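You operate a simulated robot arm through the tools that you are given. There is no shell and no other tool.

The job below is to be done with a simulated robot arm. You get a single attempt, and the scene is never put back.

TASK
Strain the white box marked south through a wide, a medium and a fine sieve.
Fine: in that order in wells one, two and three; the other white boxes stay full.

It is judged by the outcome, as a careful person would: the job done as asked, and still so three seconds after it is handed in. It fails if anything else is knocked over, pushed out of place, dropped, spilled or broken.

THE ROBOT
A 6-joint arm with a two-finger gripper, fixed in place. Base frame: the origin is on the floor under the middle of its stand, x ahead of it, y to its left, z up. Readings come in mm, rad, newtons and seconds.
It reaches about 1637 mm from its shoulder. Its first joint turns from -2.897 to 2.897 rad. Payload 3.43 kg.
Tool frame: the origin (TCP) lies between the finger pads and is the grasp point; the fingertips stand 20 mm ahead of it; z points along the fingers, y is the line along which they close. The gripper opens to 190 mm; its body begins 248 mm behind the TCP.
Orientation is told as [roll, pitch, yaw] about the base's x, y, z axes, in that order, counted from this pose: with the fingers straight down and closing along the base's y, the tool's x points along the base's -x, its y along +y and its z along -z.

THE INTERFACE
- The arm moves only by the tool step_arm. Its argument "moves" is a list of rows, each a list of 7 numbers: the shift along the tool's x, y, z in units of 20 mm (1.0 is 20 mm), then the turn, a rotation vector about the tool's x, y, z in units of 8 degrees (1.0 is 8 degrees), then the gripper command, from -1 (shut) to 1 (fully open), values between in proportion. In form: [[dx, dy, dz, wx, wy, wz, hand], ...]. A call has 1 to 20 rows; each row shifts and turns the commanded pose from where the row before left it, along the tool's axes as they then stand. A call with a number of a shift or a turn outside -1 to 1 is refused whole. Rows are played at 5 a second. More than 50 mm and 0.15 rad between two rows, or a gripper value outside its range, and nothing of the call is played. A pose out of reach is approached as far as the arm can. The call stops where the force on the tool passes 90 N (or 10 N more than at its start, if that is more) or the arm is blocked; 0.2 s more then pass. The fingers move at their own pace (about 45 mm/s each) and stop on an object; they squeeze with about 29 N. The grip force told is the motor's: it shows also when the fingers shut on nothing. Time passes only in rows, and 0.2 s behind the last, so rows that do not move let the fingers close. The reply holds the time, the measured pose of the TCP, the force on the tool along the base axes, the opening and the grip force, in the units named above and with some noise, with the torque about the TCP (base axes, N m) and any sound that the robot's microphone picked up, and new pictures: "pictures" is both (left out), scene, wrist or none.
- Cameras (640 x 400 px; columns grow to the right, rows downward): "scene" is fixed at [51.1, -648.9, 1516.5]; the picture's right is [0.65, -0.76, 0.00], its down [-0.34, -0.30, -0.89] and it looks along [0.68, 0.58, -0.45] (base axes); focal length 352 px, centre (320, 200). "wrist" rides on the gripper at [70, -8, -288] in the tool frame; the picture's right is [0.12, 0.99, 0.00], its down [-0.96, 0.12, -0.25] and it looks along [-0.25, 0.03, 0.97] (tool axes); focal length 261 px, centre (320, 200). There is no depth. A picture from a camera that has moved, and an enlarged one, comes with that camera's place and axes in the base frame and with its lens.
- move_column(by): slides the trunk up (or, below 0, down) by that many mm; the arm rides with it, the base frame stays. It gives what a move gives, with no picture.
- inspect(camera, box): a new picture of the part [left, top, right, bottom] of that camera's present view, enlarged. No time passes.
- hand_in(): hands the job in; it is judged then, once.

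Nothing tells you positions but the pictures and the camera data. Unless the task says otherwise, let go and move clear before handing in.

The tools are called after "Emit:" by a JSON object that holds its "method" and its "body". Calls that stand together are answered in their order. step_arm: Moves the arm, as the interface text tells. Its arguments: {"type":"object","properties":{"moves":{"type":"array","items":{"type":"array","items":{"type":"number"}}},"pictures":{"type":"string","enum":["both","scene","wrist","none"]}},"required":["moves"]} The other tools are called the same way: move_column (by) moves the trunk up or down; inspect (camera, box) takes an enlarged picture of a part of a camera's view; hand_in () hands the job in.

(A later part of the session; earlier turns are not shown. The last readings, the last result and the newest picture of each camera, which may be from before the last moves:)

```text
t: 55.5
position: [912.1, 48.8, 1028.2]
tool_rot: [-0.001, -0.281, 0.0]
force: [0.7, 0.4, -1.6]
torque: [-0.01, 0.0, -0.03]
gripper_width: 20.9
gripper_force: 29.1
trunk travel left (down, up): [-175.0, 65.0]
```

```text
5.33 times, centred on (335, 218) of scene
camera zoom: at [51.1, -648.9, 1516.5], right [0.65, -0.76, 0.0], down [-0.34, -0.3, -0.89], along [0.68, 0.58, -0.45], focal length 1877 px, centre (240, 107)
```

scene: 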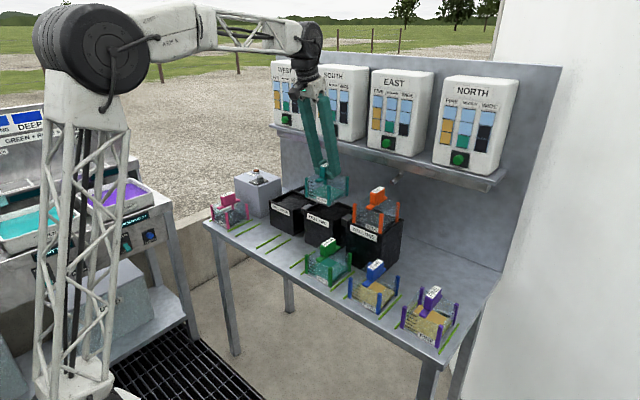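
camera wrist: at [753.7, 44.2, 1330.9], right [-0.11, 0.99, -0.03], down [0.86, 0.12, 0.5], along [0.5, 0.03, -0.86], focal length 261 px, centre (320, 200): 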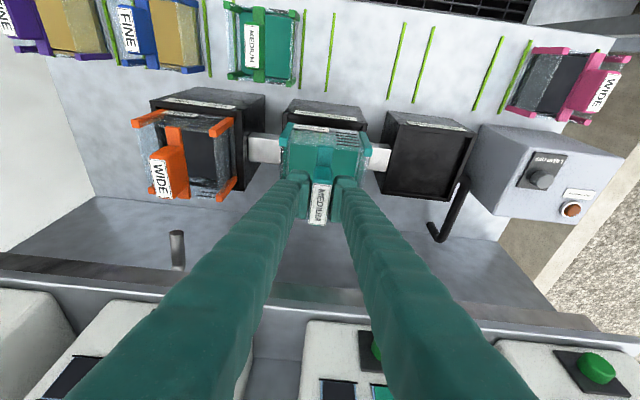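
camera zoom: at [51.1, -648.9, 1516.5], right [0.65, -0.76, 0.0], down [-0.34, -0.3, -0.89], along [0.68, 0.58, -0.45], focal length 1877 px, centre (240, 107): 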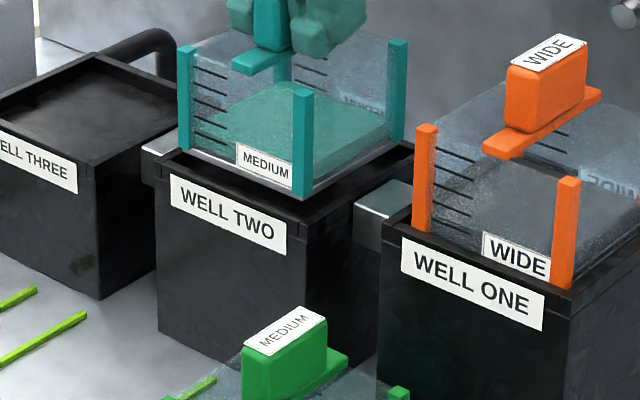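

It's centred within 1 mm. I'll apply the small nudge and lower in 3 mm steps, watching the force.

Emit:
{"method": "step_arm", "body": {"moves": [[-0.0577, 0.045, 0.0166, 0, 0, 0, -1], [0.0415, 0, 0.144, 0, 0, 0, -1], [0.0415, 0, 0.144, 0, 0, 0, -1], [0.0415, 0, 0.144, 0, 0, 0, -1], [0.0415, 0, 0.144, 0, 0, 0, -1]], "pictures": "none"}}

Emit:
{"method": "step_arm", "body": {"moves": [[0.0276, 0, 0.0961, 0, 0, 0, -1]], "pictures": "none"}}

```text
t: 56.7
position: [913.9, 48.8, 1017.9]
tool_rot: [-0.003, -0.281, 0.001]
force: [-0.5, 0.7, -2.0]
torque: [-0.02, -0.01, 0.03]
gripper_width: 20.8
gripper_force: 29.0
trunk travel left (down, up): [-175.0, 65.0]
```

```text
t: 57.1
position: [914.0, 50.2, 1013.8]
tool_rot: [-0.003, -0.282, 0.0]
force: [0.0, -0.2, -2.4]
torque: [-0.01, 0.0, -0.02]
gripper_width: 20.8
gripper_force: 28.2
trunk travel left (down, up): [-175.0, 65.0]
```

Emit:
{"method": "inspect", "body": {"camera": "scene", "box": [295, 190, 375, 245]}}

Emit:
{"method": "inspect", "body": {"camera": "wrist", "box": [265, 100, 385, 150]}}

Emit:
{"method": "step_arm", "body": {"moves": [[0.0276, 0, 0.0961, 0, 0, 0, -1]], "pictures": "none"}}

```text
7.27 times, centred on (335, 218) of scene
camera zoom: at [51.1, -648.9, 1516.5], right [0.65, -0.76, 0.0], down [-0.34, -0.3, -0.89], along [0.68, 0.58, -0.45], focal length 2560 px, centre (211, 73)
```

zoom: 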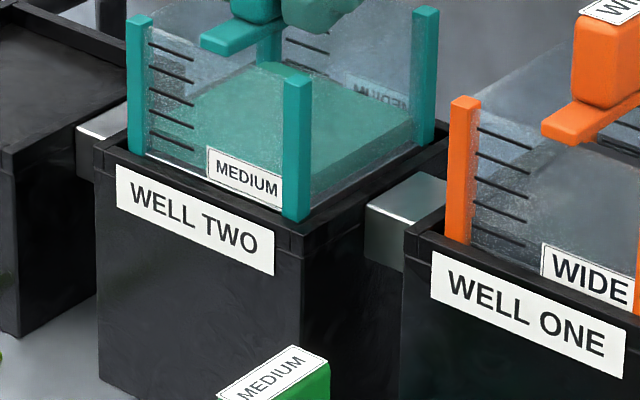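

```text
5.33 times, centred on (325, 125) of wrist
camera zoom: at [766.9, 41.3, 1271.3], right [-0.11, 0.99, -0.03], down [0.86, 0.12, 0.5], along [0.5, 0.03, -0.86], focal length 1390 px, centre (293, 600)
```

zoom: 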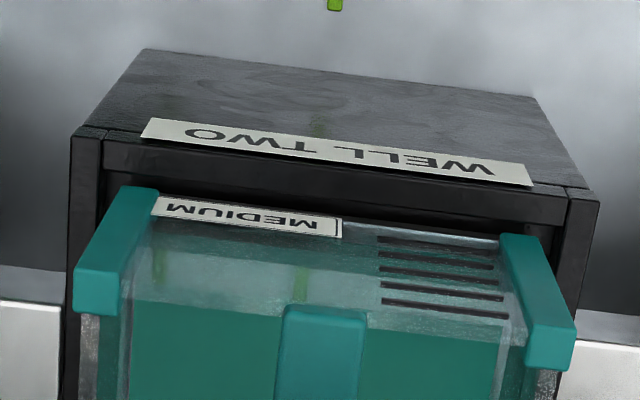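

```text
t: 57.5
position: [913.6, 49.2, 1012.0]
tool_rot: [-0.001, -0.281, -0.001]
force: [-0.2, -0.2, -2.3]
torque: [0.0, 0.01, 0.01]
gripper_width: 21.0
gripper_force: 28.8
trunk travel left (down, up): [-175.0, 65.0]
```

No contact yet at 1012; the floor should be close to 1010. I'll continue in 2 mm steps.

Emit:
{"method": "step_arm", "body": {"moves": [[0.0276, 0, 0.0961, 0, 0, 0, -1]], "pictures": "none"}}

Emit:
{"method": "step_arm", "body": {"moves": [[0.0138, 0, 0.048, 0, 0, 0, -1]], "pictures": "none"}}

```text
t: 57.9
position: [913.6, 50.0, 1010.6]
tool_rot: [-0.001, -0.279, 0.0]
force: [1.0, -0.4, -1.5]
torque: [-0.02, 0.0, -0.02]
gripper_width: 20.9
gripper_force: 28.9
trunk travel left (down, up): [-175.0, 65.0]
```

```text
t: 58.3
position: [913.7, 49.0, 1010.2]
tool_rot: [-0.001, -0.281, 0.001]
force: [0.6, 0.0, -1.7]
torque: [-0.05, -0.02, 0.01]
gripper_width: 20.9
gripper_force: 29.2
trunk travel left (down, up): [-175.0, 65.0]
```

Emit:
{"method": "step_arm", "body": {"moves": [[0.0138, 0, 0.048, 0, 0, 0, -1]], "pictures": "none"}}

Emit:
{"method": "step_arm", "body": {"moves": [[0.0138, 0, 0.048, 0, 0, 0, -1]], "pictures": "none"}}

Emit:
{"method": "step_arm", "body": {"moves": [[0.0138, 0, 0.048, 0, 0, 0, -1]], "pictures": "scene"}}

```text
t: 58.7
position: [912.7, 50.0, 1009.9]
tool_rot: [-0.003, -0.28, -0.001]
force: [1.8, 0.5, 4.3]
torque: [0.01, 0.12, 0.0]
gripper_width: 20.9
gripper_force: 28.9
trunk travel left (down, up): [-175.0, 65.0]
```

```text
t: 59.1
position: [913.2, 49.7, 1009.2]
tool_rot: [-0.001, -0.284, 0.001]
force: [-1.0, 0.1, 16.9]
torque: [0.01, 0.38, -0.02]
gripper_width: 20.8
gripper_force: 28.8
trunk travel left (down, up): [-175.0, 65.0]
```

```text
t: 59.5
position: [913.2, 50.2, 1008.4]
tool_rot: [-0.003, -0.282, 0.001]
force: [-1.6, 0.4, 25.9]
torque: [0.0, -0.07, -0.04]
gripper_width: 21.4
gripper_force: 29.2
trunk travel left (down, up): [-175.0, 65.0]
```

scene: 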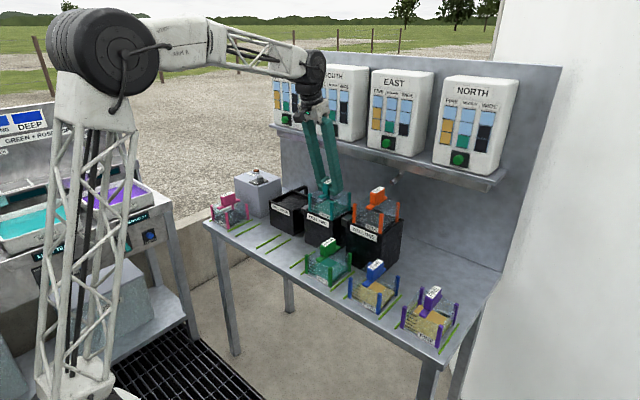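

Contact came at the expected height, 23 mm lower than in well one. I'll confirm visually that the base is inside the rim all round before releasing.

Emit:
{"method": "inspect", "body": {"camera": "scene", "box": [295, 190, 375, 245]}}

Emit:
{"method": "inspect", "body": {"camera": "wrist", "box": [265, 100, 385, 150]}}

Emit:
{"method": "step_arm", "body": {"moves": [[-0.0207, 0, -0.072, 0, 0, 0, -1], [0, 0, 0, 0, 0, 0, -1]], "pictures": "none"}}

```text
7.27 times, centred on (335, 218) of scene
camera zoom: at [51.1, -648.9, 1516.5], right [0.65, -0.76, 0.0], down [-0.34, -0.3, -0.89], along [0.68, 0.58, -0.45], focal length 2560 px, centre (211, 73)
```

zoom: 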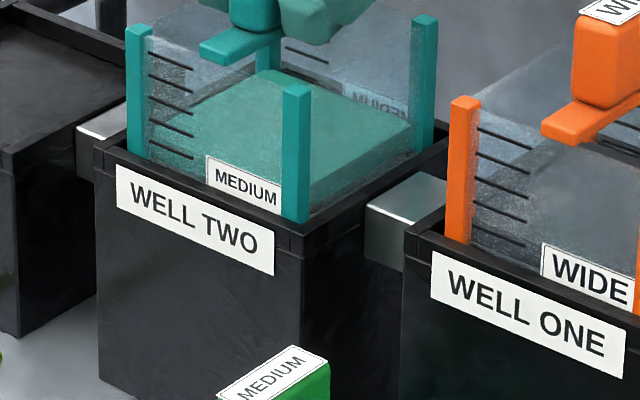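

```text
5.33 times, centred on (325, 125) of wrist
camera zoom: at [765.8, 41.4, 1265.1], right [-0.11, 0.99, -0.03], down [0.85, 0.12, 0.51], along [0.51, 0.03, -0.86], focal length 1390 px, centre (293, 600)
```

zoom: 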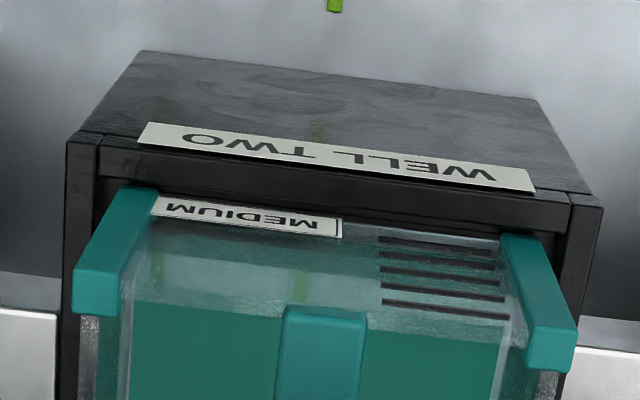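

```text
t: 60.1
position: [914.2, 50.7, 1009.7]
tool_rot: [-0.002, -0.282, 0.002]
force: [0.1, -0.6, 18.6]
torque: [0.01, -0.29, 0.02]
gripper_width: 20.7
gripper_force: 28.9
trunk travel left (down, up): [-175.0, 65.0]
```

The medium sieve is seated inside the rim. I'll open and retract.

Emit:
{"method": "step_arm", "body": {"moves": [[0, 0, 0, 0, 0, 0, -0.7], [0, 0, 0, 0, 0, 0, -0.55], [0, 0, 0, 0, 0, 0, -0.4], [0, 0, 0, 0, 0, 0, -0.263], [0, 0, 0, 0, 0, 0, -0.263], [0, 0, -0.3, 0, 0, 0, -0.263], [0, 0, -0.7, 0, 0, 0, -0.263], [0, 0, -1, 0, 0, 0, -0.263], [0, 0, -1, 0, 0, 0, -0.263], [0, 0, -1, 0, 0, 0, -0.263], [0, 0, -1, 0, 0, 0, -0.263], [0, 0, -1, 0, 0, 0, -0.263]], "pictures": "both"}}

Emit:
{"method": "inspect", "body": {"camera": "scene", "box": [285, 170, 425, 260]}}

```text
t: 62.7
position: [879.4, 50.0, 1123.4]
tool_rot: [0.0, -0.282, 0.0]
force: [-0.1, 0.4, 0.2]
torque: [-0.04, 0.03, -0.01]
gripper_width: 70.0
gripper_force: 0.1
trunk travel left (down, up): [-175.0, 65.0]
camera wrist: at [733.1, 40.5, 1380.4], right [-0.11, 0.99, -0.03], down [0.86, 0.12, 0.5], along [0.5, 0.03, -0.86], focal length 261 px, centre (320, 200)
```

scene: 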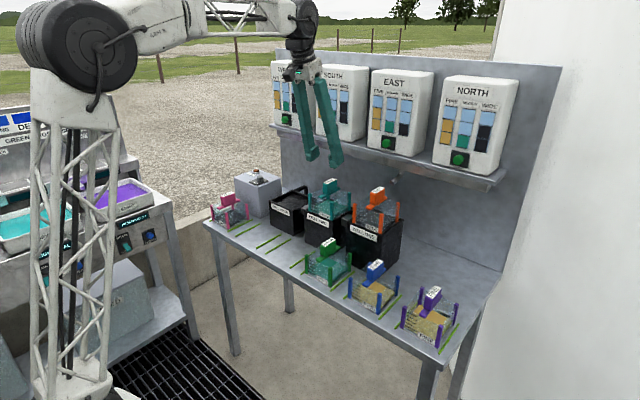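
wrist: 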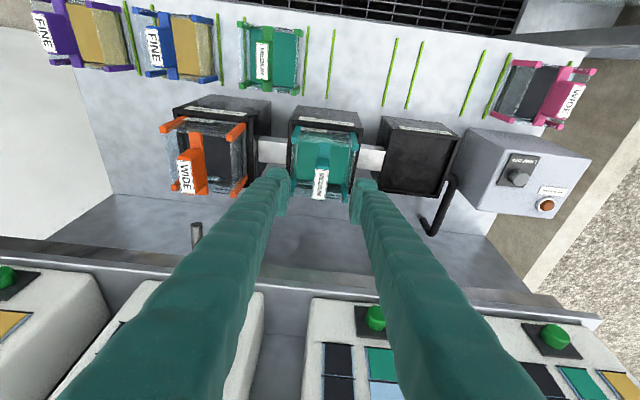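

```text
4.44 times, centred on (355, 215) of scene
camera zoom: at [51.1, -648.9, 1516.5], right [0.65, -0.76, 0.0], down [-0.34, -0.3, -0.89], along [0.68, 0.58, -0.45], focal length 1564 px, centre (164, 133)
```

zoom: 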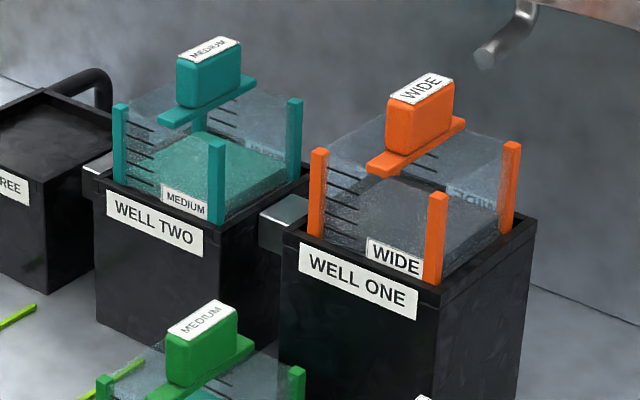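

Wide and medium are both seated properly. Now I'll travel high over to the blue FINE sieve at about (766, -240).

Emit:
{"method": "step_arm", "body": {"moves": [[0.393, -0.967, -0.009, 0, 0, 0, -0.158], [0.393, -0.967, -0.009, 0, 0, 0, -0.158], [0.393, -0.967, -0.009, 0, 0, 0, -0.158], [0.393, -0.967, -0.009, 0, 0, 0, -0.158], [0.393, -0.967, -0.009, 0, 0, 0, -0.158], [0.393, -0.967, -0.009, 0, 0, 0, -0.158], [0.393, -0.967, -0.009, 0, 0, 0, -0.158], [0.393, -0.967, -0.009, 0, 0, 0, -0.158], [0.393, -0.967, -0.009, 0, 0, 0, -0.158], [0.393, -0.967, -0.009, 0, 0, 0, -0.158], [0.393, -0.967, -0.009, 0, 0, 0, -0.158], [0.393, -0.967, -0.009, 0, 0, 0, -0.158], [0.393, -0.967, -0.009, 0, 0, 0, -0.158], [0.393, -0.967, -0.009, 0, 0, 0, -0.158], [0.393, -0.967, -0.009, 0, 0, 0, -0.158], [0, 0, 0, 0, 0, 0, -0.158]], "pictures": "both"}}

Emit:
{"method": "inspect", "body": {"camera": "wrist", "box": [240, 75, 400, 195]}}

```text
t: 66.1
position: [764.8, -238.6, 1092.0]
tool_rot: [-0.002, -0.28, 0.0]
force: [-0.7, 0.0, 0.5]
torque: [-0.02, 0.02, -0.02]
gripper_width: 80.0
gripper_force: 0.0
trunk travel left (down, up): [-175.0, 65.0]
camera wrist: at [618.2, -247.9, 1350.3], right [-0.11, 0.99, -0.03], down [0.86, 0.12, 0.5], along [0.5, 0.03, -0.86], focal length 261 px, centre (320, 200)
```

scene: 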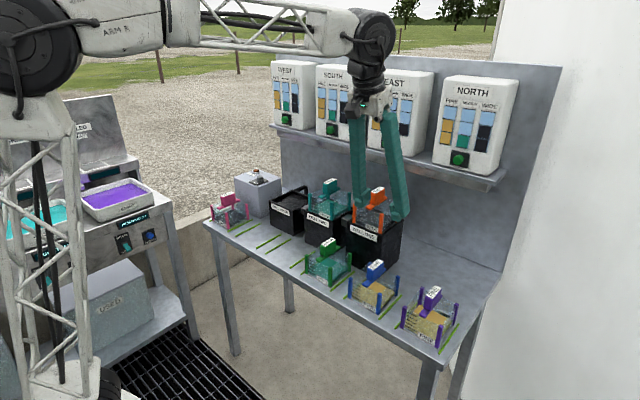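
wrist: 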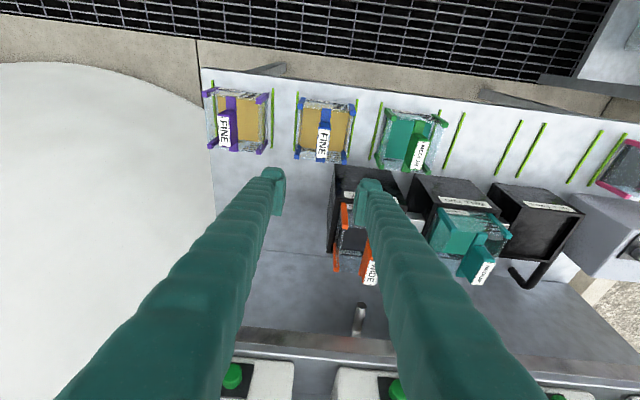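

```text
3.33 times, centred on (320, 135) of wrist
camera zoom: at [618.2, -247.9, 1350.3], right [-0.11, 0.99, -0.03], down [0.86, 0.12, 0.5], along [0.5, 0.03, -0.86], focal length 869 px, centre (320, 417)
```

zoom: 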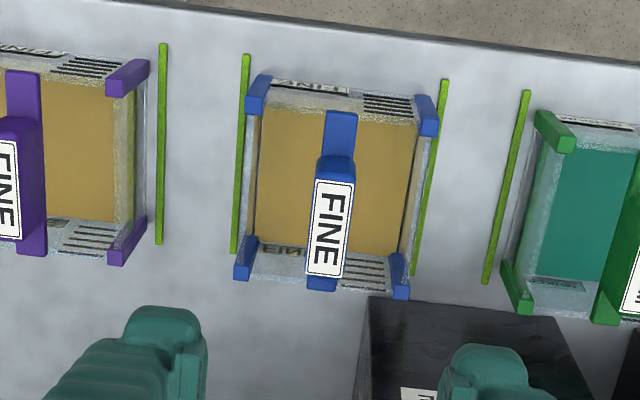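

The blue handle measures (765, -240). I'll descend to just above it and check.

Emit:
{"method": "step_arm", "body": {"moves": [[0.2488, 0, 0.865, 0, 0, 0, -0.158], [0.2488, 0, 0.865, 0, 0, 0, -0.158], [0.2488, 0, 0.865, 0, 0, 0, -0.158], [0.2488, 0, 0.865, 0, 0, 0, -0.158], [0.2488, 0, 0.865, 0, 0, 0, -0.158], [0.2488, 0, 0.865, 0, 0, 0, -0.158], [0.2488, 0, 0.865, 0, 0, 0, -0.158], [0.2488, 0, 0.865, 0, 0, 0, -0.158], [0.2488, 0, 0.865, 0, 0, 0, -0.158], [0, 0, 0, 0, 0, 0, -0.158]], "pictures": "none"}}

Emit:
{"method": "inspect", "body": {"camera": "wrist", "box": [240, 120, 400, 230]}}

```text
t: 68.3
position: [764.1, -239.0, 932.5]
tool_rot: [-0.003, -0.281, -0.001]
force: [0.2, -0.3, 0.6]
torque: [-0.03, -0.03, 0.0]
gripper_width: 80.1
gripper_force: 0.1
trunk travel left (down, up): [-175.0, 65.0]
```

```text
3.64 times, centred on (320, 175) of wrist
camera zoom: at [618.1, -248.4, 1188.7], right [-0.11, 0.99, -0.03], down [0.86, 0.12, 0.5], along [0.5, 0.03, -0.86], focal length 948 px, centre (320, 291)
```

zoom: 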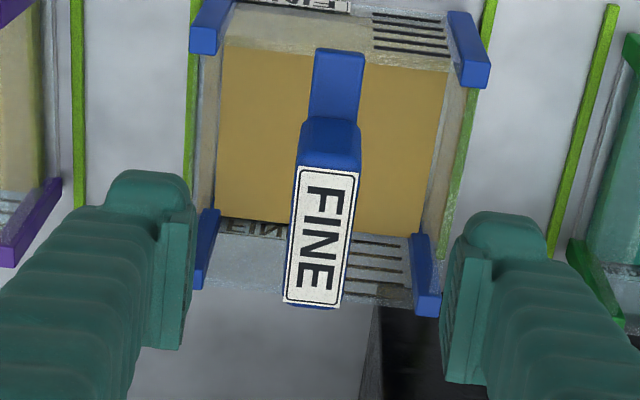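

It's aligned just as the teal one was. I'll lower and close.

Emit:
{"method": "step_arm", "body": {"moves": [[0.1625, 0, 0.565, 0, 0, 0, -0.158], [0.1625, 0, 0.565, 0, 0, 0, -0.158], [0.1625, 0, 0.565, 0, 0, 0, -0.158], [0.1625, 0, 0.565, 0, 0, 0, -0.158], [0, 0, 0, 0, 0, 0, -0.158], [0, 0, 0, 0, 0, 0, -0.4], [0, 0, 0, 0, 0, 0, -0.6], [0, 0, 0, 0, 0, 0, -0.8], [0, 0, 0, 0, 0, 0, -1], [0, 0, 0, 0, 0, 0, -1], [0, 0, 0, 0, 0, 0, -1], [0, 0, 0, 0, 0, 0, -1]], "pictures": "scene"}}

Emit:
{"method": "inspect", "body": {"camera": "scene", "box": [330, 235, 430, 320]}}

```text
t: 70.9
position: [765.4, -239.0, 884.8]
tool_rot: [-0.003, -0.282, -0.001]
force: [0.4, 0.1, -0.2]
torque: [-0.02, -0.01, -0.01]
gripper_width: 21.2
gripper_force: 29.0
trunk travel left (down, up): [-175.0, 65.0]
```

scene: 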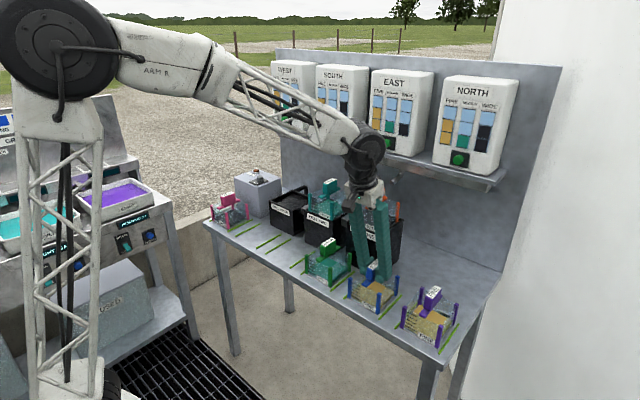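

```text
4.71 times, centred on (380, 278) of scene
camera zoom: at [51.1, -648.9, 1516.5], right [0.65, -0.76, 0.0], down [-0.34, -0.3, -0.89], along [0.68, 0.58, -0.45], focal length 1657 px, centre (38, -165)
```

zoom: 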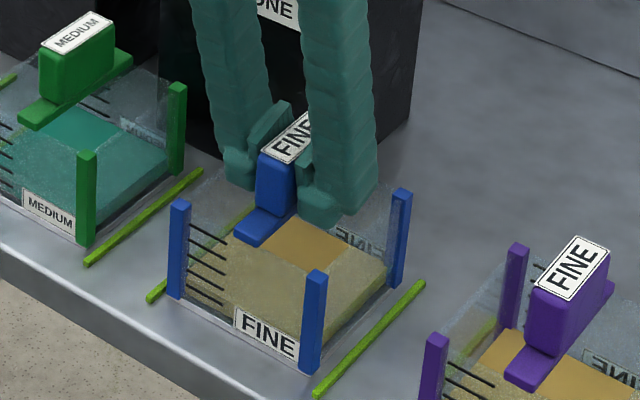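

Gripped. I'll lift to 1110 and carry it along in front of the wells to y≈242.

Emit:
{"method": "step_arm", "body": {"moves": [[-0.069, 0, -0.24, 0, 0, 0, -1], [-0.069, 0, -0.24, 0, 0, 0, -1], [-0.138, 0, -0.48, 0, 0, 0, -1], [-0.2576, 0, -0.8955, 0, 0, 0, -1], [-0.2576, 0, -0.8955, 0, 0, 0, -1], [-0.2576, 0, -0.8955, 0, 0, 0, -1], [-0.2576, 0, -0.8955, 0, 0, 0, -1], [-0.2576, 0, -0.8955, 0, 0, 0, -1], [-0.2576, 0, -0.8955, 0, 0, 0, -1], [-0.2576, 0, -0.8955, 0, 0, 0, -1], [-0.2576, 0, -0.8955, 0, 0, 0, -1], [-0.2576, 0, -0.8955, 0, 0, 0, -1], [-0.2576, 0, -0.8955, 0, 0, 0, -1], [-0.2576, 0, -0.8955, 0, 0, 0, -1], [0, 0, 0, 0, 0, 0, -1]], "pictures": "scene"}}

Emit:
{"method": "step_arm", "body": {"moves": [[0, 0.3, 0, 0, 0, 0, -1], [0, 0.6, 0, 0, 0, 0, -1], [0, 0.9, 0, 0, 0, 0, -1], [0, 0.95, 0, 0, 0, 0, -1], [0, 0.95, 0, 0, 0, 0, -1], [0, 0.95, 0, 0, 0, 0, -1], [0, 0.95, 0, 0, 0, 0, -1], [0, 0.95, 0, 0, 0, 0, -1], [0, 0.95, 0, 0, 0, 0, -1], [0, 0.95, 0, 0, 0, 0, -1], [0, 0.95, 0, 0, 0, 0, -1], [0, 0.95, 0, 0, 0, 0, -1], [0, 0.95, 0, 0, 0, 0, -1], [0, 0.95, 0, 0, 0, 0, -1], [0, 0.95, 0, 0, 0, 0, -1], [0, 0.95, 0, 0, 0, 0, -1], [0, 0.95, 0, 0, 0, 0, -1], [0, 0.95, 0, 0, 0, 0, -1], [0, 0.95, 0, 0, 0, 0, -1], [0, 0.95, 0, 0, 0, 0, -1]], "pictures": "scene"}}

```text
t: 74.1
position: [766.5, -239.4, 1109.1]
tool_rot: [-0.002, -0.281, 0.0]
force: [-1.3, -0.7, -1.8]
torque: [0.0, -0.03, -0.02]
gripper_width: 20.7
gripper_force: 28.9
trunk travel left (down, up): [-175.0, 65.0]
```

scene: 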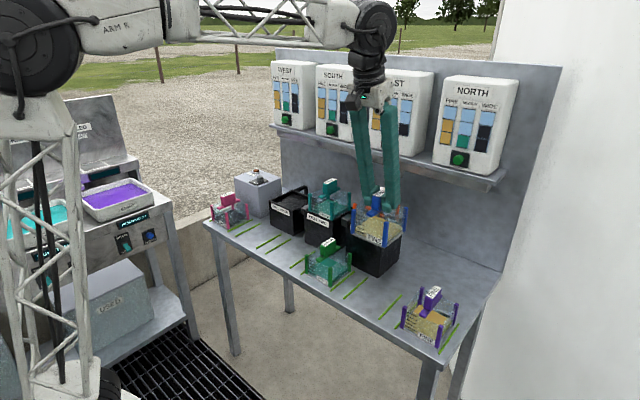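

```text
t: 78.3
position: [767.1, 120.1, 1109.0]
tool_rot: [-0.003, -0.282, 0.001]
force: [-0.2, 0.0, -1.9]
torque: [0.06, -0.04, 0.01]
gripper_width: 21.0
gripper_force: 29.4
trunk travel left (down, up): [-175.0, 65.0]
```

scene: 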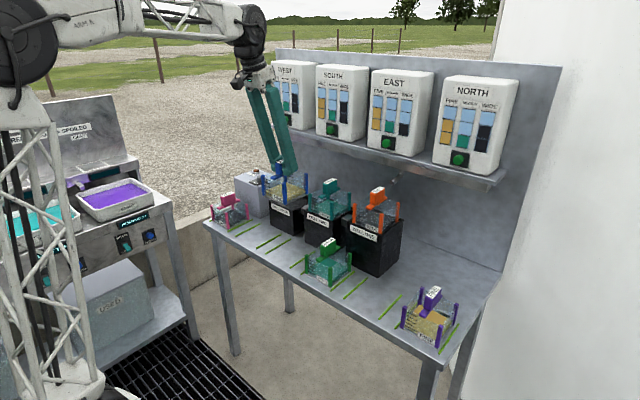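

The sieve is still held level at y=120. I'll continue to y≈241, then lower a little and move forward over well three.

Emit:
{"method": "step_arm", "body": {"moves": [[0, 0.95, 0, 0, 0, 0, -1], [0, 0.95, 0, 0, 0, 0, -1], [0, 0.95, 0, 0, 0, 0, -1], [0, 0.95, 0, 0, 0, 0, -1], [0, 0.95, 0, 0, 0, 0, -1], [0, 0.7, 0, 0, 0, 0, -1], [0, 0.4, 0, 0, 0, 0, -1], [0, 0.2, 0, 0, 0, 0, -1], [0, 0, 0, 0, 0, 0, -1]], "pictures": "none"}}

Emit:
{"method": "step_arm", "body": {"moves": [[-0.4, 0, 0.116, 0, 0, 0, -1], [-0.715, 0, 0.544, 0, 0, 0, -1], [-0.715, 0, 0.544, 0, 0, 0, -1], [-0.715, 0, 0.544, 0, 0, 0, -1], [-0.715, 0, 0.544, 0, 0, 0, -1], [-0.715, 0, 0.544, 0, 0, 0, -1], [-0.715, 0, 0.544, 0, 0, 0, -1], [-0.715, 0, 0.544, 0, 0, 0, -1], [-0.4, 0, 0.116, 0, 0, 0, -1], [0, 0, 0, 0, 0, 0, -1], [0, 0, 0, 0, 0, 0, -1]], "pictures": "both"}}

Emit:
{"method": "inspect", "body": {"camera": "wrist", "box": [265, 95, 325, 145]}}

Emit:
{"method": "inspect", "body": {"camera": "wrist", "box": [335, 95, 395, 145]}}

Emit:
{"method": "inspect", "body": {"camera": "scene", "box": [240, 150, 350, 235]}}

```text
t: 80.3
position: [767.0, 241.9, 1108.3]
tool_rot: [-0.002, -0.28, 0.0]
force: [-0.4, 0.5, -1.0]
torque: [0.04, -0.02, 0.02]
gripper_width: 20.6
gripper_force: 28.8
trunk travel left (down, up): [-175.0, 65.0]
```

```text
t: 82.7
position: [900.9, 241.7, 1065.4]
tool_rot: [-0.002, -0.28, 0.001]
force: [-0.2, -0.8, -1.8]
torque: [0.02, 0.04, 0.0]
gripper_width: 20.9
gripper_force: 29.3
trunk travel left (down, up): [-175.0, 65.0]
camera wrist: at [753.0, 232.6, 1321.1], right [-0.11, 0.99, -0.03], down [0.86, 0.12, 0.5], along [0.5, 0.03, -0.86], focal length 261 px, centre (320, 200)
```

scene: 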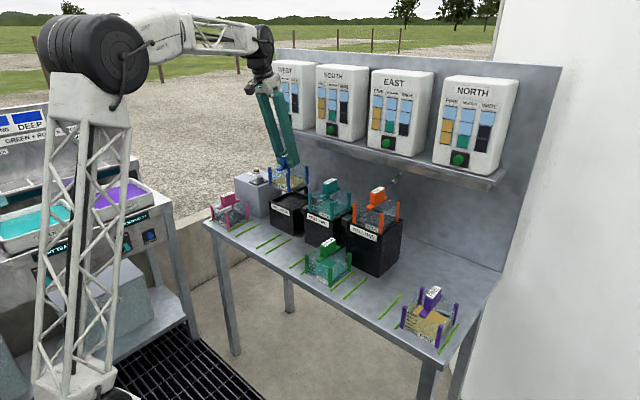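
wrist: 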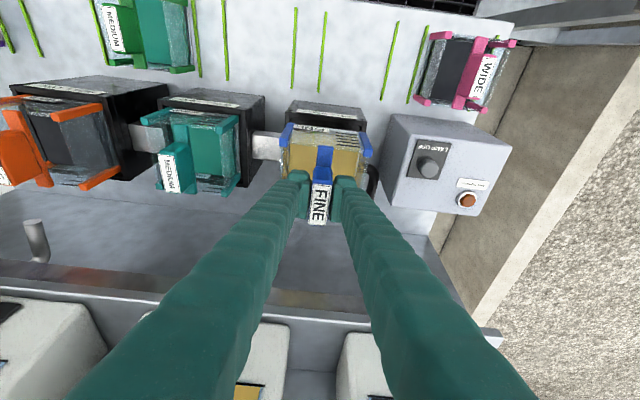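

```text
8.00 times, centred on (295, 120) of wrist
camera zoom: at [753.0, 232.6, 1321.1], right [-0.11, 0.99, -0.03], down [0.86, 0.12, 0.5], along [0.5, 0.03, -0.86], focal length 2085 px, centre (520, 840)
```

zoom: 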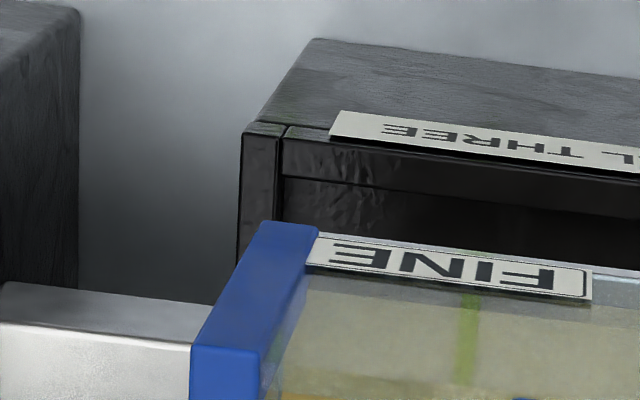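

```text
8.00 times, centred on (365, 120) of wrist
camera zoom: at [753.0, 232.6, 1321.1], right [-0.11, 0.99, -0.03], down [0.86, 0.12, 0.5], along [0.5, 0.03, -0.86], focal length 2085 px, centre (-40, 840)
```

zoom: 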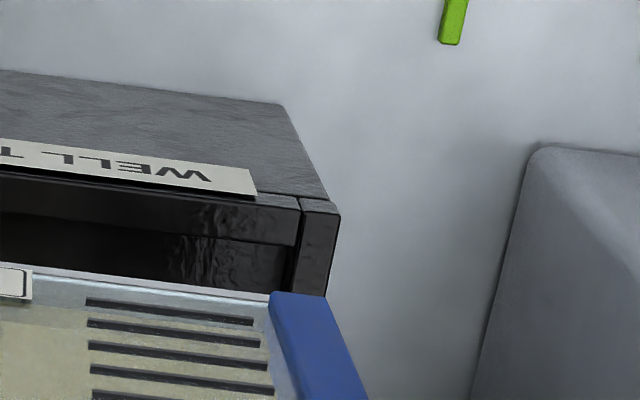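

```text
4.71 times, centred on (295, 192) of scene
camera zoom: at [51.1, -648.9, 1516.5], right [0.65, -0.76, 0.0], down [-0.34, -0.3, -0.89], along [0.68, 0.58, -0.45], focal length 1657 px, centre (438, 235)
```

zoom: 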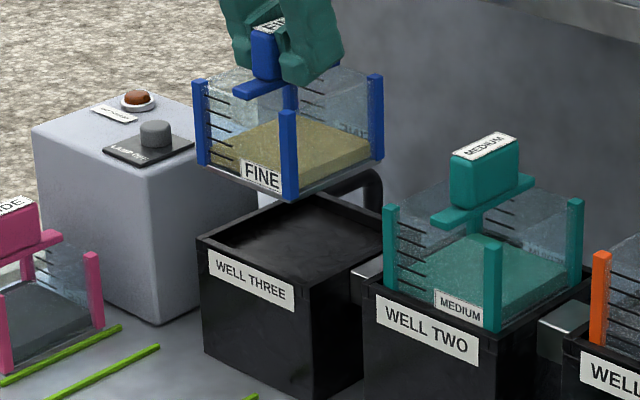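

The fine sieve is over well three and needs +13.5 mm in x and -0.8 mm in y. I'll shift, lower to just above the rim, and check.

Emit:
{"method": "step_arm", "body": {"moves": [[-0.2163, -0.0133, 0.0622, 0, 0, 0, -1], [-0.2163, -0.0133, 0.0622, 0, 0, 0, -1], [-0.2163, -0.0133, 0.0622, 0, 0, 0, -1], [0, 0, 0, 0, 0, 0, -1], [0.152, 0, 0.5286, 0, 0, 0, -1], [0.152, 0, 0.5286, 0, 0, 0, -1], [0.152, 0, 0.5286, 0, 0, 0, -1], [0.152, 0, 0.5286, 0, 0, 0, -1], [0.152, 0, 0.5286, 0, 0, 0, -1], [0, 0, 0, 0, 0, 0, -1], [0, 0, 0, 0, 0, 0, -1]], "pictures": "none"}}

Emit:
{"method": "inspect", "body": {"camera": "wrist", "box": [265, 100, 325, 150]}}

Emit:
{"method": "inspect", "body": {"camera": "wrist", "box": [335, 100, 395, 150]}}

Emit:
{"method": "inspect", "body": {"camera": "scene", "box": [240, 160, 350, 245]}}

```text
t: 85.1
position: [914.9, 240.2, 1008.9]
tool_rot: [-0.002, -0.28, 0.0]
force: [-0.6, 0.3, -1.2]
torque: [-0.04, 0.0, -0.02]
gripper_width: 20.9
gripper_force: 28.9
trunk travel left (down, up): [-175.0, 65.0]
```

```text
8.00 times, centred on (295, 125) of wrist
camera zoom: at [767.1, 231.4, 1266.5], right [-0.11, 0.99, -0.03], down [0.86, 0.12, 0.5], along [0.5, 0.03, -0.86], focal length 2085 px, centre (520, 800)
```

zoom: 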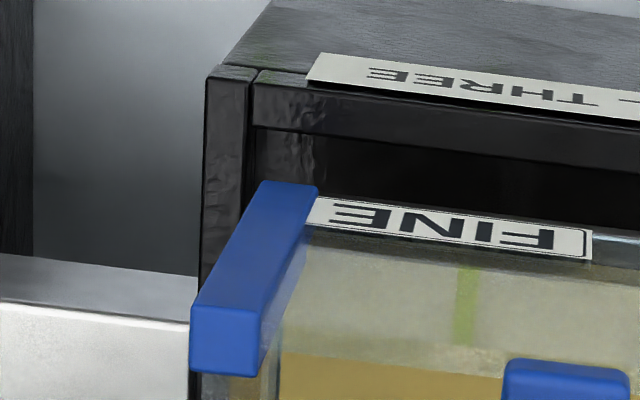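

```text
8.00 times, centred on (365, 125) of wrist
camera zoom: at [767.1, 231.4, 1266.5], right [-0.11, 0.99, -0.03], down [0.86, 0.12, 0.5], along [0.5, 0.03, -0.86], focal length 2085 px, centre (-40, 800)
```

zoom: 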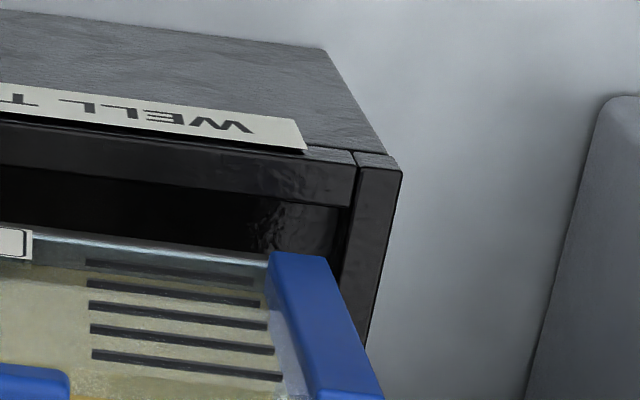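

```text
4.71 times, centred on (295, 202) of scene
camera zoom: at [51.1, -648.9, 1516.5], right [0.65, -0.76, 0.0], down [-0.34, -0.3, -0.89], along [0.68, 0.58, -0.45], focal length 1657 px, centre (438, 188)
```

zoom: 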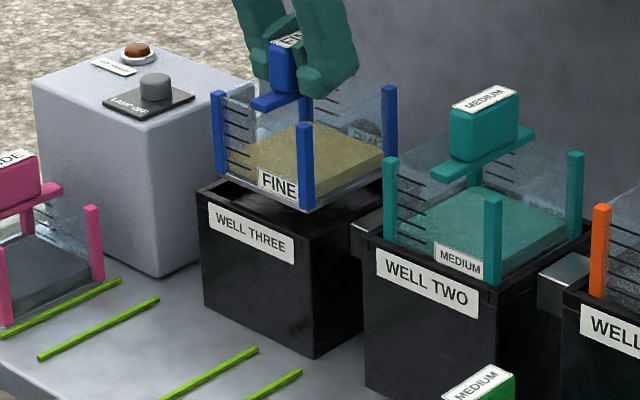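

It's centred in y within 0.5 mm and has good gaps in x. I'll lower 18 mm in small steps, then feel for the floor.

Emit:
{"method": "step_arm", "body": {"moves": [[0.0336, 0, -0.0097, 0, 0, 0, -1], [0.0415, 0, 0.144, 0, 0, 0, -1], [0.0415, 0, 0.144, 0, 0, 0, -1], [0.0415, 0, 0.144, 0, 0, 0, -1], [0.0415, 0, 0.144, 0, 0, 0, -1], [0.0415, 0, 0.144, 0, 0, 0, -1], [0.0415, 0, 0.144, 0, 0, 0, -1]], "pictures": "none"}}

Emit:
{"method": "step_arm", "body": {"moves": [[0.0276, 0, 0.0961, 0, 0, 0, -1]], "pictures": "none"}}

```text
t: 86.7
position: [912.9, 239.8, 990.3]
tool_rot: [-0.003, -0.28, -0.001]
force: [0.1, 0.5, -1.4]
torque: [0.0, -0.01, 0.0]
gripper_width: 20.7
gripper_force: 28.5
trunk travel left (down, up): [-175.0, 65.0]
```

```text
t: 87.1
position: [914.0, 240.3, 988.1]
tool_rot: [0.0, -0.281, 0.0]
force: [-0.1, 0.0, -1.5]
torque: [0.01, -0.01, 0.0]
gripper_width: 20.7
gripper_force: 29.2
trunk travel left (down, up): [-175.0, 65.0]
```

Emit:
{"method": "step_arm", "body": {"moves": [[0.0138, 0, 0.048, 0, 0, 0, -1]], "pictures": "none"}}

Emit:
{"method": "step_arm", "body": {"moves": [[0.0138, 0, 0.048, 0, 0, 0, -1]], "pictures": "none"}}

Emit:
{"method": "step_arm", "body": {"moves": [[0.0138, 0, 0.048, 0, 0, 0, -1]], "pictures": "none"}}

```text
t: 87.5
position: [914.3, 239.9, 988.4]
tool_rot: [-0.001, -0.281, 0.0]
force: [0.4, 0.6, -1.3]
torque: [-0.01, -0.03, 0.02]
gripper_width: 20.7
gripper_force: 29.3
trunk travel left (down, up): [-175.0, 65.0]
```

```text
t: 87.9
position: [913.9, 238.9, 986.2]
tool_rot: [-0.002, -0.28, 0.0]
force: [0.0, 0.1, -1.4]
torque: [0.0, -0.03, -0.01]
gripper_width: 20.9
gripper_force: 29.2
trunk travel left (down, up): [-175.0, 65.0]
```

```text
t: 88.3
position: [913.2, 239.2, 986.2]
tool_rot: [-0.001, -0.281, 0.0]
force: [0.1, -0.3, -1.9]
torque: [0.01, -0.02, -0.03]
gripper_width: 21.0
gripper_force: 28.9
trunk travel left (down, up): [-175.0, 65.0]
```

Emit:
{"method": "step_arm", "body": {"moves": [[0.0138, 0, 0.048, 0, 0, 0, -1]], "pictures": "none"}}

Emit:
{"method": "step_arm", "body": {"moves": [[0.0138, 0, 0.048, 0, 0, 0, -1]], "pictures": "none"}}

Emit:
{"method": "inspect", "body": {"camera": "scene", "box": [260, 170, 335, 225]}}

Emit:
{"method": "inspect", "body": {"camera": "wrist", "box": [265, 100, 385, 150]}}

```text
t: 88.7
position: [912.5, 238.8, 984.3]
tool_rot: [-0.002, -0.28, 0.001]
force: [-0.9, 0.3, 2.0]
torque: [0.05, 0.27, -0.03]
gripper_width: 21.1
gripper_force: 29.1
trunk travel left (down, up): [-175.0, 65.0]
```

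```text
t: 89.1
position: [913.4, 239.0, 984.9]
tool_rot: [0.0, -0.283, 0.001]
force: [-0.9, 0.6, 12.2]
torque: [-0.02, 0.67, 0.01]
gripper_width: 21.0
gripper_force: 28.8
trunk travel left (down, up): [-175.0, 65.0]
```

```text
7.27 times, centred on (298, 198) of scene
camera zoom: at [51.1, -648.9, 1516.5], right [0.65, -0.76, 0.0], down [-0.34, -0.3, -0.89], along [0.68, 0.58, -0.45], focal length 2560 px, centre (484, 218)
```

zoom: 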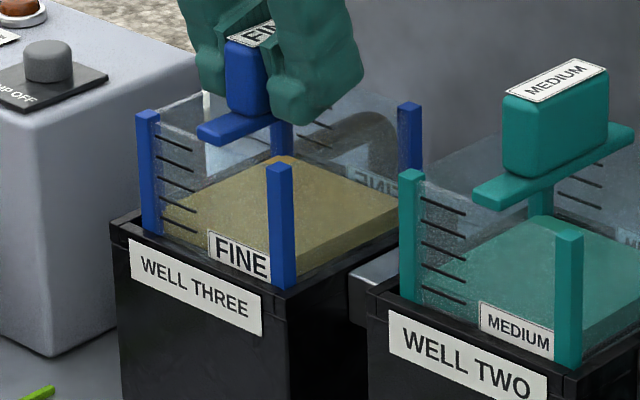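

```text
5.33 times, centred on (325, 125) of wrist
camera zoom: at [766.0, 230.5, 1241.5], right [-0.11, 0.99, -0.03], down [0.86, 0.12, 0.51], along [0.51, 0.03, -0.86], focal length 1390 px, centre (293, 600)
```

zoom: 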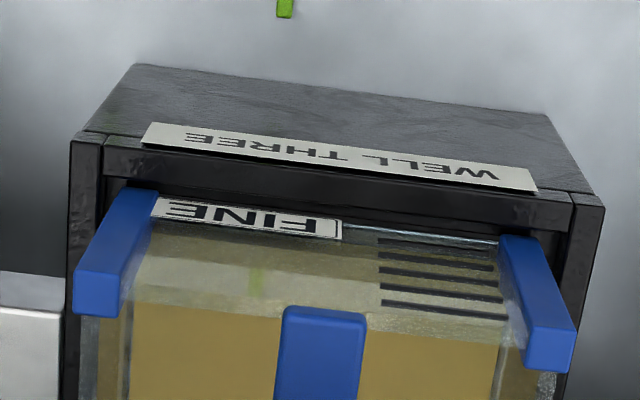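

The contact height matches the pattern, and the view matches the other two wells. I'll press 1 mm more to seat it, ease off, then release.

Emit:
{"method": "step_arm", "body": {"moves": [[0.0138, 0, 0.048, 0, 0, 0, -1]], "pictures": "none"}}

Emit:
{"method": "step_arm", "body": {"moves": [[-0.0207, 0, -0.072, 0, 0, 0, -1], [0, 0, 0, 0, 0, 0, -1]], "pictures": "none"}}

Emit:
{"method": "step_arm", "body": {"moves": [[0, 0, 0, 0, 0, 0, -0.7], [0, 0, 0, 0, 0, 0, -0.55], [0, 0, 0, 0, 0, 0, -0.4], [0, 0, 0, 0, 0, 0, -0.263], [0, 0, 0, 0, 0, 0, -0.263], [0, 0, 0, 0, 0, 0, -0.263]], "pictures": "both"}}

Emit:
{"method": "inspect", "body": {"camera": "scene", "box": [250, 160, 350, 235]}}

```text
t: 89.5
position: [913.3, 238.7, 984.8]
tool_rot: [0.001, -0.284, 0.0]
force: [1.5, 1.1, 23.1]
torque: [0.0, 0.18, 0.05]
gripper_width: 20.8
gripper_force: 28.4
trunk travel left (down, up): [-175.0, 65.0]
```

```text
t: 90.1
position: [912.6, 238.9, 984.7]
tool_rot: [0.0, -0.281, 0.001]
force: [6.7, 0.6, 21.9]
torque: [0.02, -0.41, 0.02]
gripper_width: 21.0
gripper_force: 28.7
trunk travel left (down, up): [-175.0, 65.0]
```

```text
t: 91.5
position: [914.4, 239.4, 984.2]
tool_rot: [-0.002, -0.28, 0.001]
force: [0.6, 0.1, -0.7]
torque: [0.04, -0.02, -0.02]
gripper_width: 70.0
gripper_force: 0.1
trunk travel left (down, up): [-175.0, 65.0]
camera wrist: at [766.3, 230.9, 1240.5], right [-0.11, 0.99, -0.03], down [0.86, 0.12, 0.5], along [0.5, 0.03, -0.86], focal length 261 px, centre (320, 200)
```

scene: 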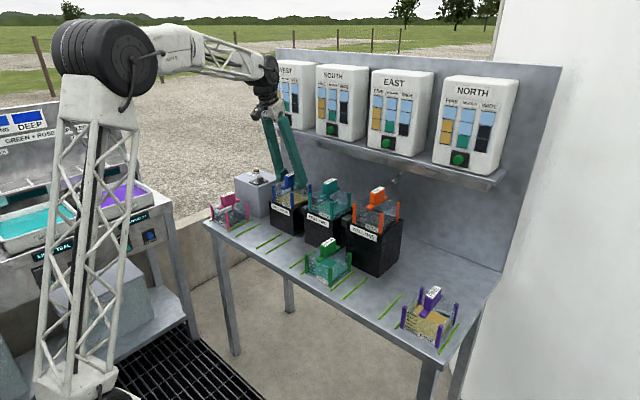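
wrist: 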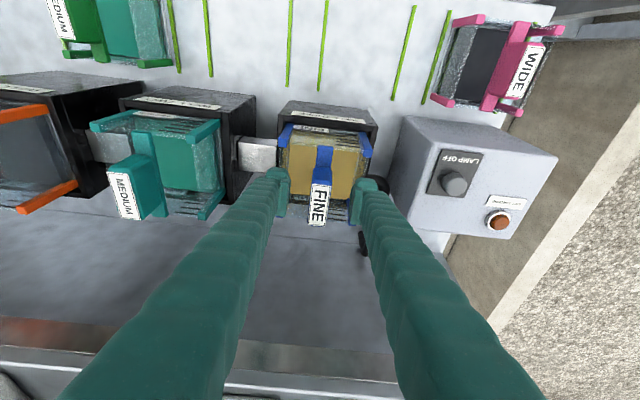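

```text
5.33 times, centred on (300, 198) of scene
camera zoom: at [51.1, -648.9, 1516.5], right [0.65, -0.76, 0.0], down [-0.34, -0.3, -0.89], along [0.68, 0.58, -0.45], focal length 1877 px, centre (427, 213)
```

zoom: 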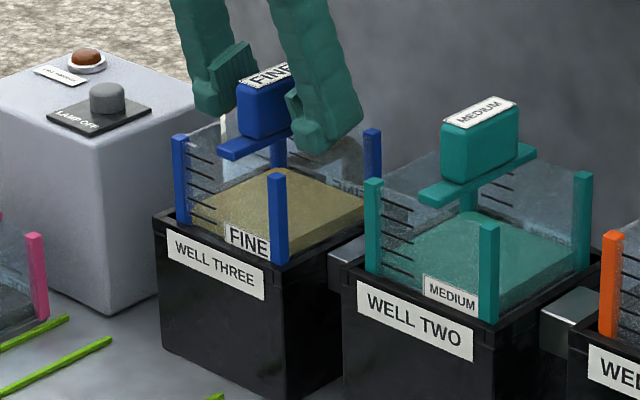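

All three sieves are seated: wide in well one, medium in two, fine in three. Next I'll retract, close the hand, and turn it to point forward, level with SOUTH's button.

Emit:
{"method": "step_arm", "body": {"moves": [[0, 0, -0.3, 0, 0, 0, -0.263], [0, 0, -0.7, 0, 0, 0, -0.263], [0, 0, -1, 0, 0, 0, -0.263], [0, 0, -1, 0, 0, 0, -0.263], [0, 0, -1, 0, 0, 0, -0.263], [0, 0, -1, 0, 0, 0, -0.263], [0, 0, -1, 0, 0, 0, -0.4], [0.239, -0.833, -0.676, 0, 0, 0, -0.6], [0.239, -0.833, -0.676, 0, 0, 0, -0.8], [0.239, -0.833, -0.676, 0, 0, 0, -1], [0.239, -0.833, -0.676, 0, 0, 0, -1], [0.239, -0.833, -0.676, 0, 0, 0, -1], [0.239, -0.833, -0.676, 0, 0, 0, -1], [0, 0, 0, 0, 0, 0, -1]], "pictures": "both"}}

Emit:
{"method": "inspect", "body": {"camera": "scene", "box": [240, 150, 420, 270]}}

Emit:
{"method": "inspect", "body": {"camera": "wrist", "box": [220, 280, 460, 400]}}

```text
t: 94.5
position: [831.7, 139.3, 1169.3]
tool_rot: [-0.004, -0.282, 0.0]
force: [-0.2, -0.4, 1.0]
torque: [-0.04, -0.01, -0.01]
gripper_width: 0.0
gripper_force: 28.5
trunk travel left (down, up): [-175.0, 65.0]
camera wrist: at [684.0, 131.0, 1426.0], right [-0.11, 0.99, -0.03], down [0.86, 0.12, 0.5], along [0.5, 0.03, -0.86], focal length 261 px, centre (320, 200)
```

scene: 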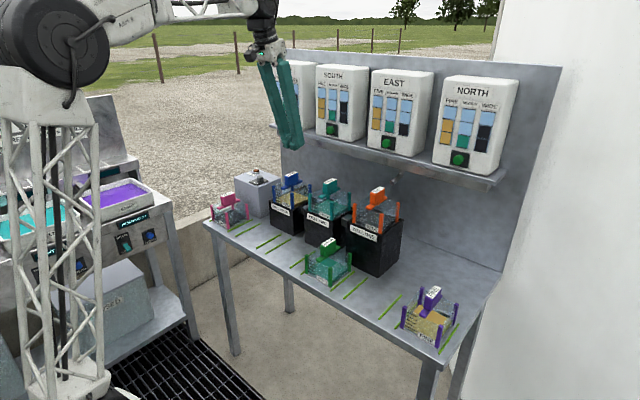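
wrist: 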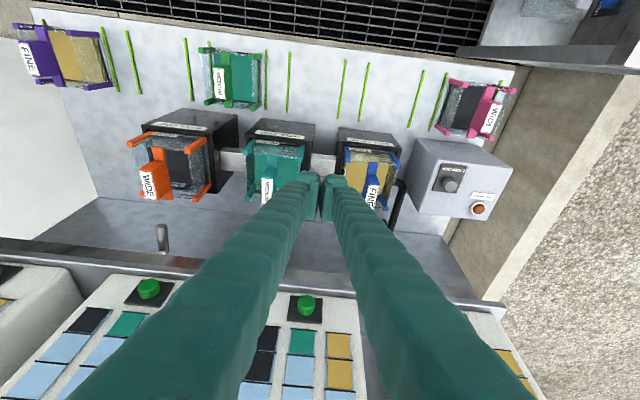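

```text
3.33 times, centred on (330, 210) of scene
camera zoom: at [51.1, -648.9, 1516.5], right [0.65, -0.76, 0.0], down [-0.34, -0.3, -0.89], along [0.68, 0.58, -0.45], focal length 1173 px, centre (287, 167)
```

zoom: 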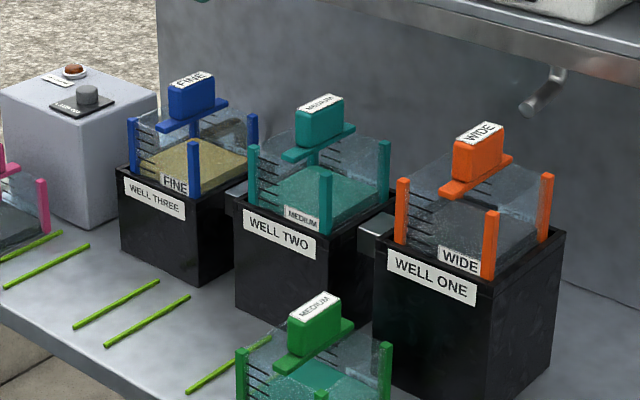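

```text
2.67 times, centred on (340, 340) of wrist
camera zoom: at [684.0, 131.0, 1426.0], right [-0.11, 0.99, -0.03], down [0.86, 0.12, 0.5], along [0.5, 0.03, -0.86], focal length 695 px, centre (267, -173)
```

zoom: 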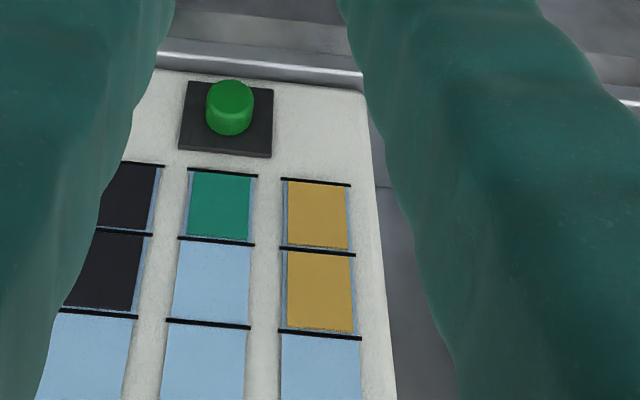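

All three sieves stand properly and the flow path looks right. The centre button in the wrist view is SOUTH's, the one left of it being EAST with its single wide mark, and I put it at about (1013, 140, 1168). I'll turn the closed hand to point horizontally forward.

Emit:
{"method": "step_arm", "body": {"moves": [[0, 0, 0, 0, -0.9, 0, -1], [0, 0, 0, 0, -0.9, 0, -1], [0, 0, 0, 0, -0.9, 0, -1], [0, 0, 0, 0, -0.9, 0, -1], [0, 0, 0, 0, -0.9, 0, -1], [0, 0, 0, 0, -0.9, 0, -1], [0, 0, 0, 0, -0.9, 0, -1], [0, 0, 0, 0, -0.9, 0, -1], [0, 0, 0, 0, -0.9, 0, -1], [0, 0, 0, 0, -0.9, 0, -1], [0, 0, 0, 0, 0, 0, -1]], "pictures": "both"}}

```text
t: 96.9
position: [829.7, 140.2, 1167.6]
tool_rot: [0.006, -1.537, -0.008]
force: [-0.1, 0.3, 0.8]
torque: [0.01, 0.01, -0.04]
gripper_width: 0.3
gripper_force: 29.0
trunk travel left (down, up): [-175.0, 65.0]
camera wrist: at [539.6, 131.3, 1107.6], right [0.0, 0.99, -0.12], down [-0.22, 0.12, 0.97], along [0.98, 0.03, 0.21], focal length 261 px, centre (320, 200)
```

scene: 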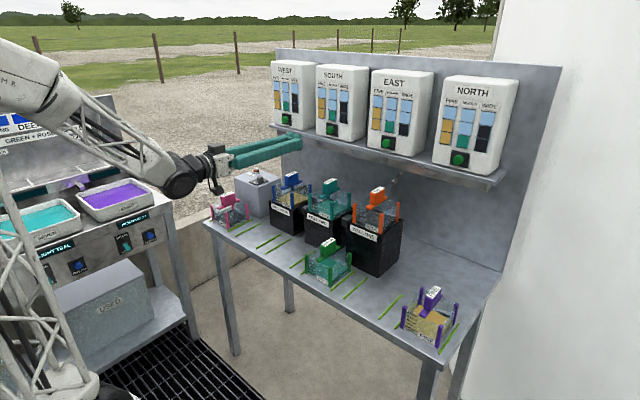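
wrist: 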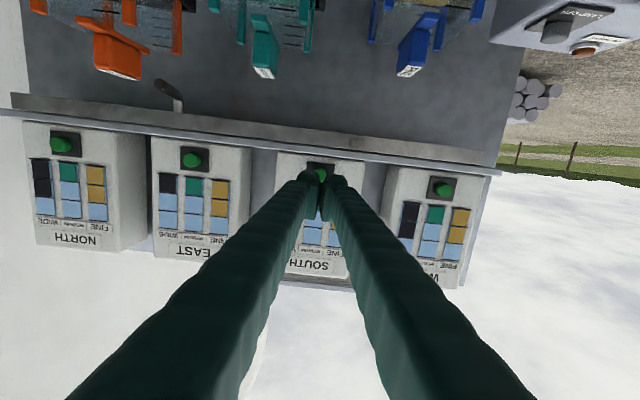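

The hand points at SOUTH, whose name I can read upside down behind the fingers. I'll enlarge the button relative to the fingertips.

Emit:
{"method": "inspect", "body": {"camera": "wrist", "box": [270, 145, 370, 215]}}

Emit:
{"method": "inspect", "body": {"camera": "scene", "box": [220, 100, 380, 200]}}

Emit:
{"method": "inspect", "body": {"camera": "wrist", "box": [120, 130, 480, 290]}}

```text
5.71 times, centred on (320, 180) of wrist
camera zoom: at [539.6, 131.3, 1107.6], right [0.0, 0.99, -0.12], down [-0.22, 0.12, 0.97], along [0.98, 0.03, 0.21], focal length 1489 px, centre (320, 314)
```

zoom: 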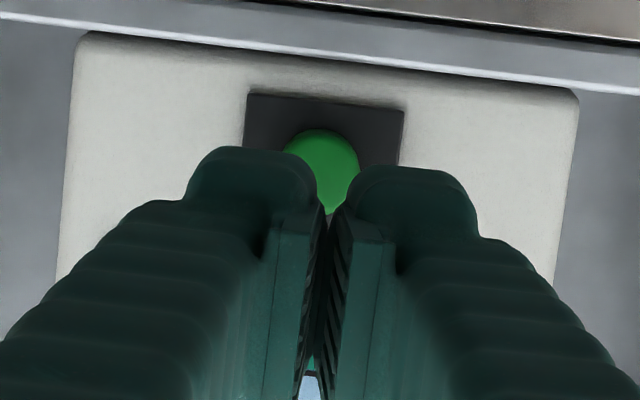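

```text
4.00 times, centred on (300, 150) of scene
camera zoom: at [51.1, -648.9, 1516.5], right [0.65, -0.76, 0.0], down [-0.34, -0.3, -0.89], along [0.68, 0.58, -0.45], focal length 1408 px, centre (400, 400)
```

zoom: 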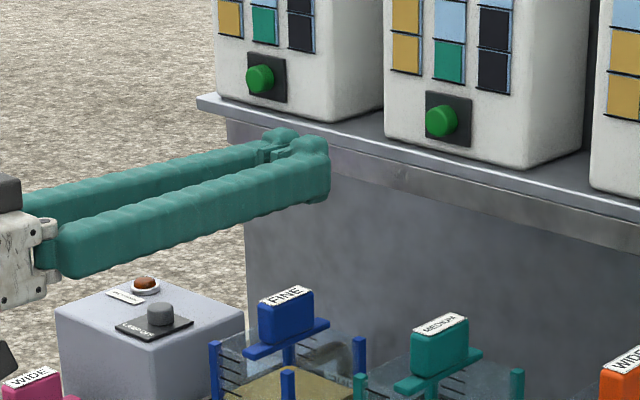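

```text
1.78 times, centred on (300, 210) of wrist
camera zoom: at [539.6, 131.3, 1107.6], right [0.0, 0.99, -0.12], down [-0.22, 0.12, 0.97], along [0.98, 0.03, 0.21], focal length 463 px, centre (356, 182)
```

zoom: 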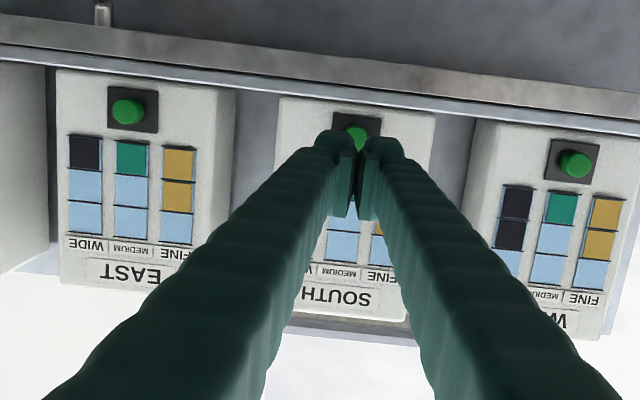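

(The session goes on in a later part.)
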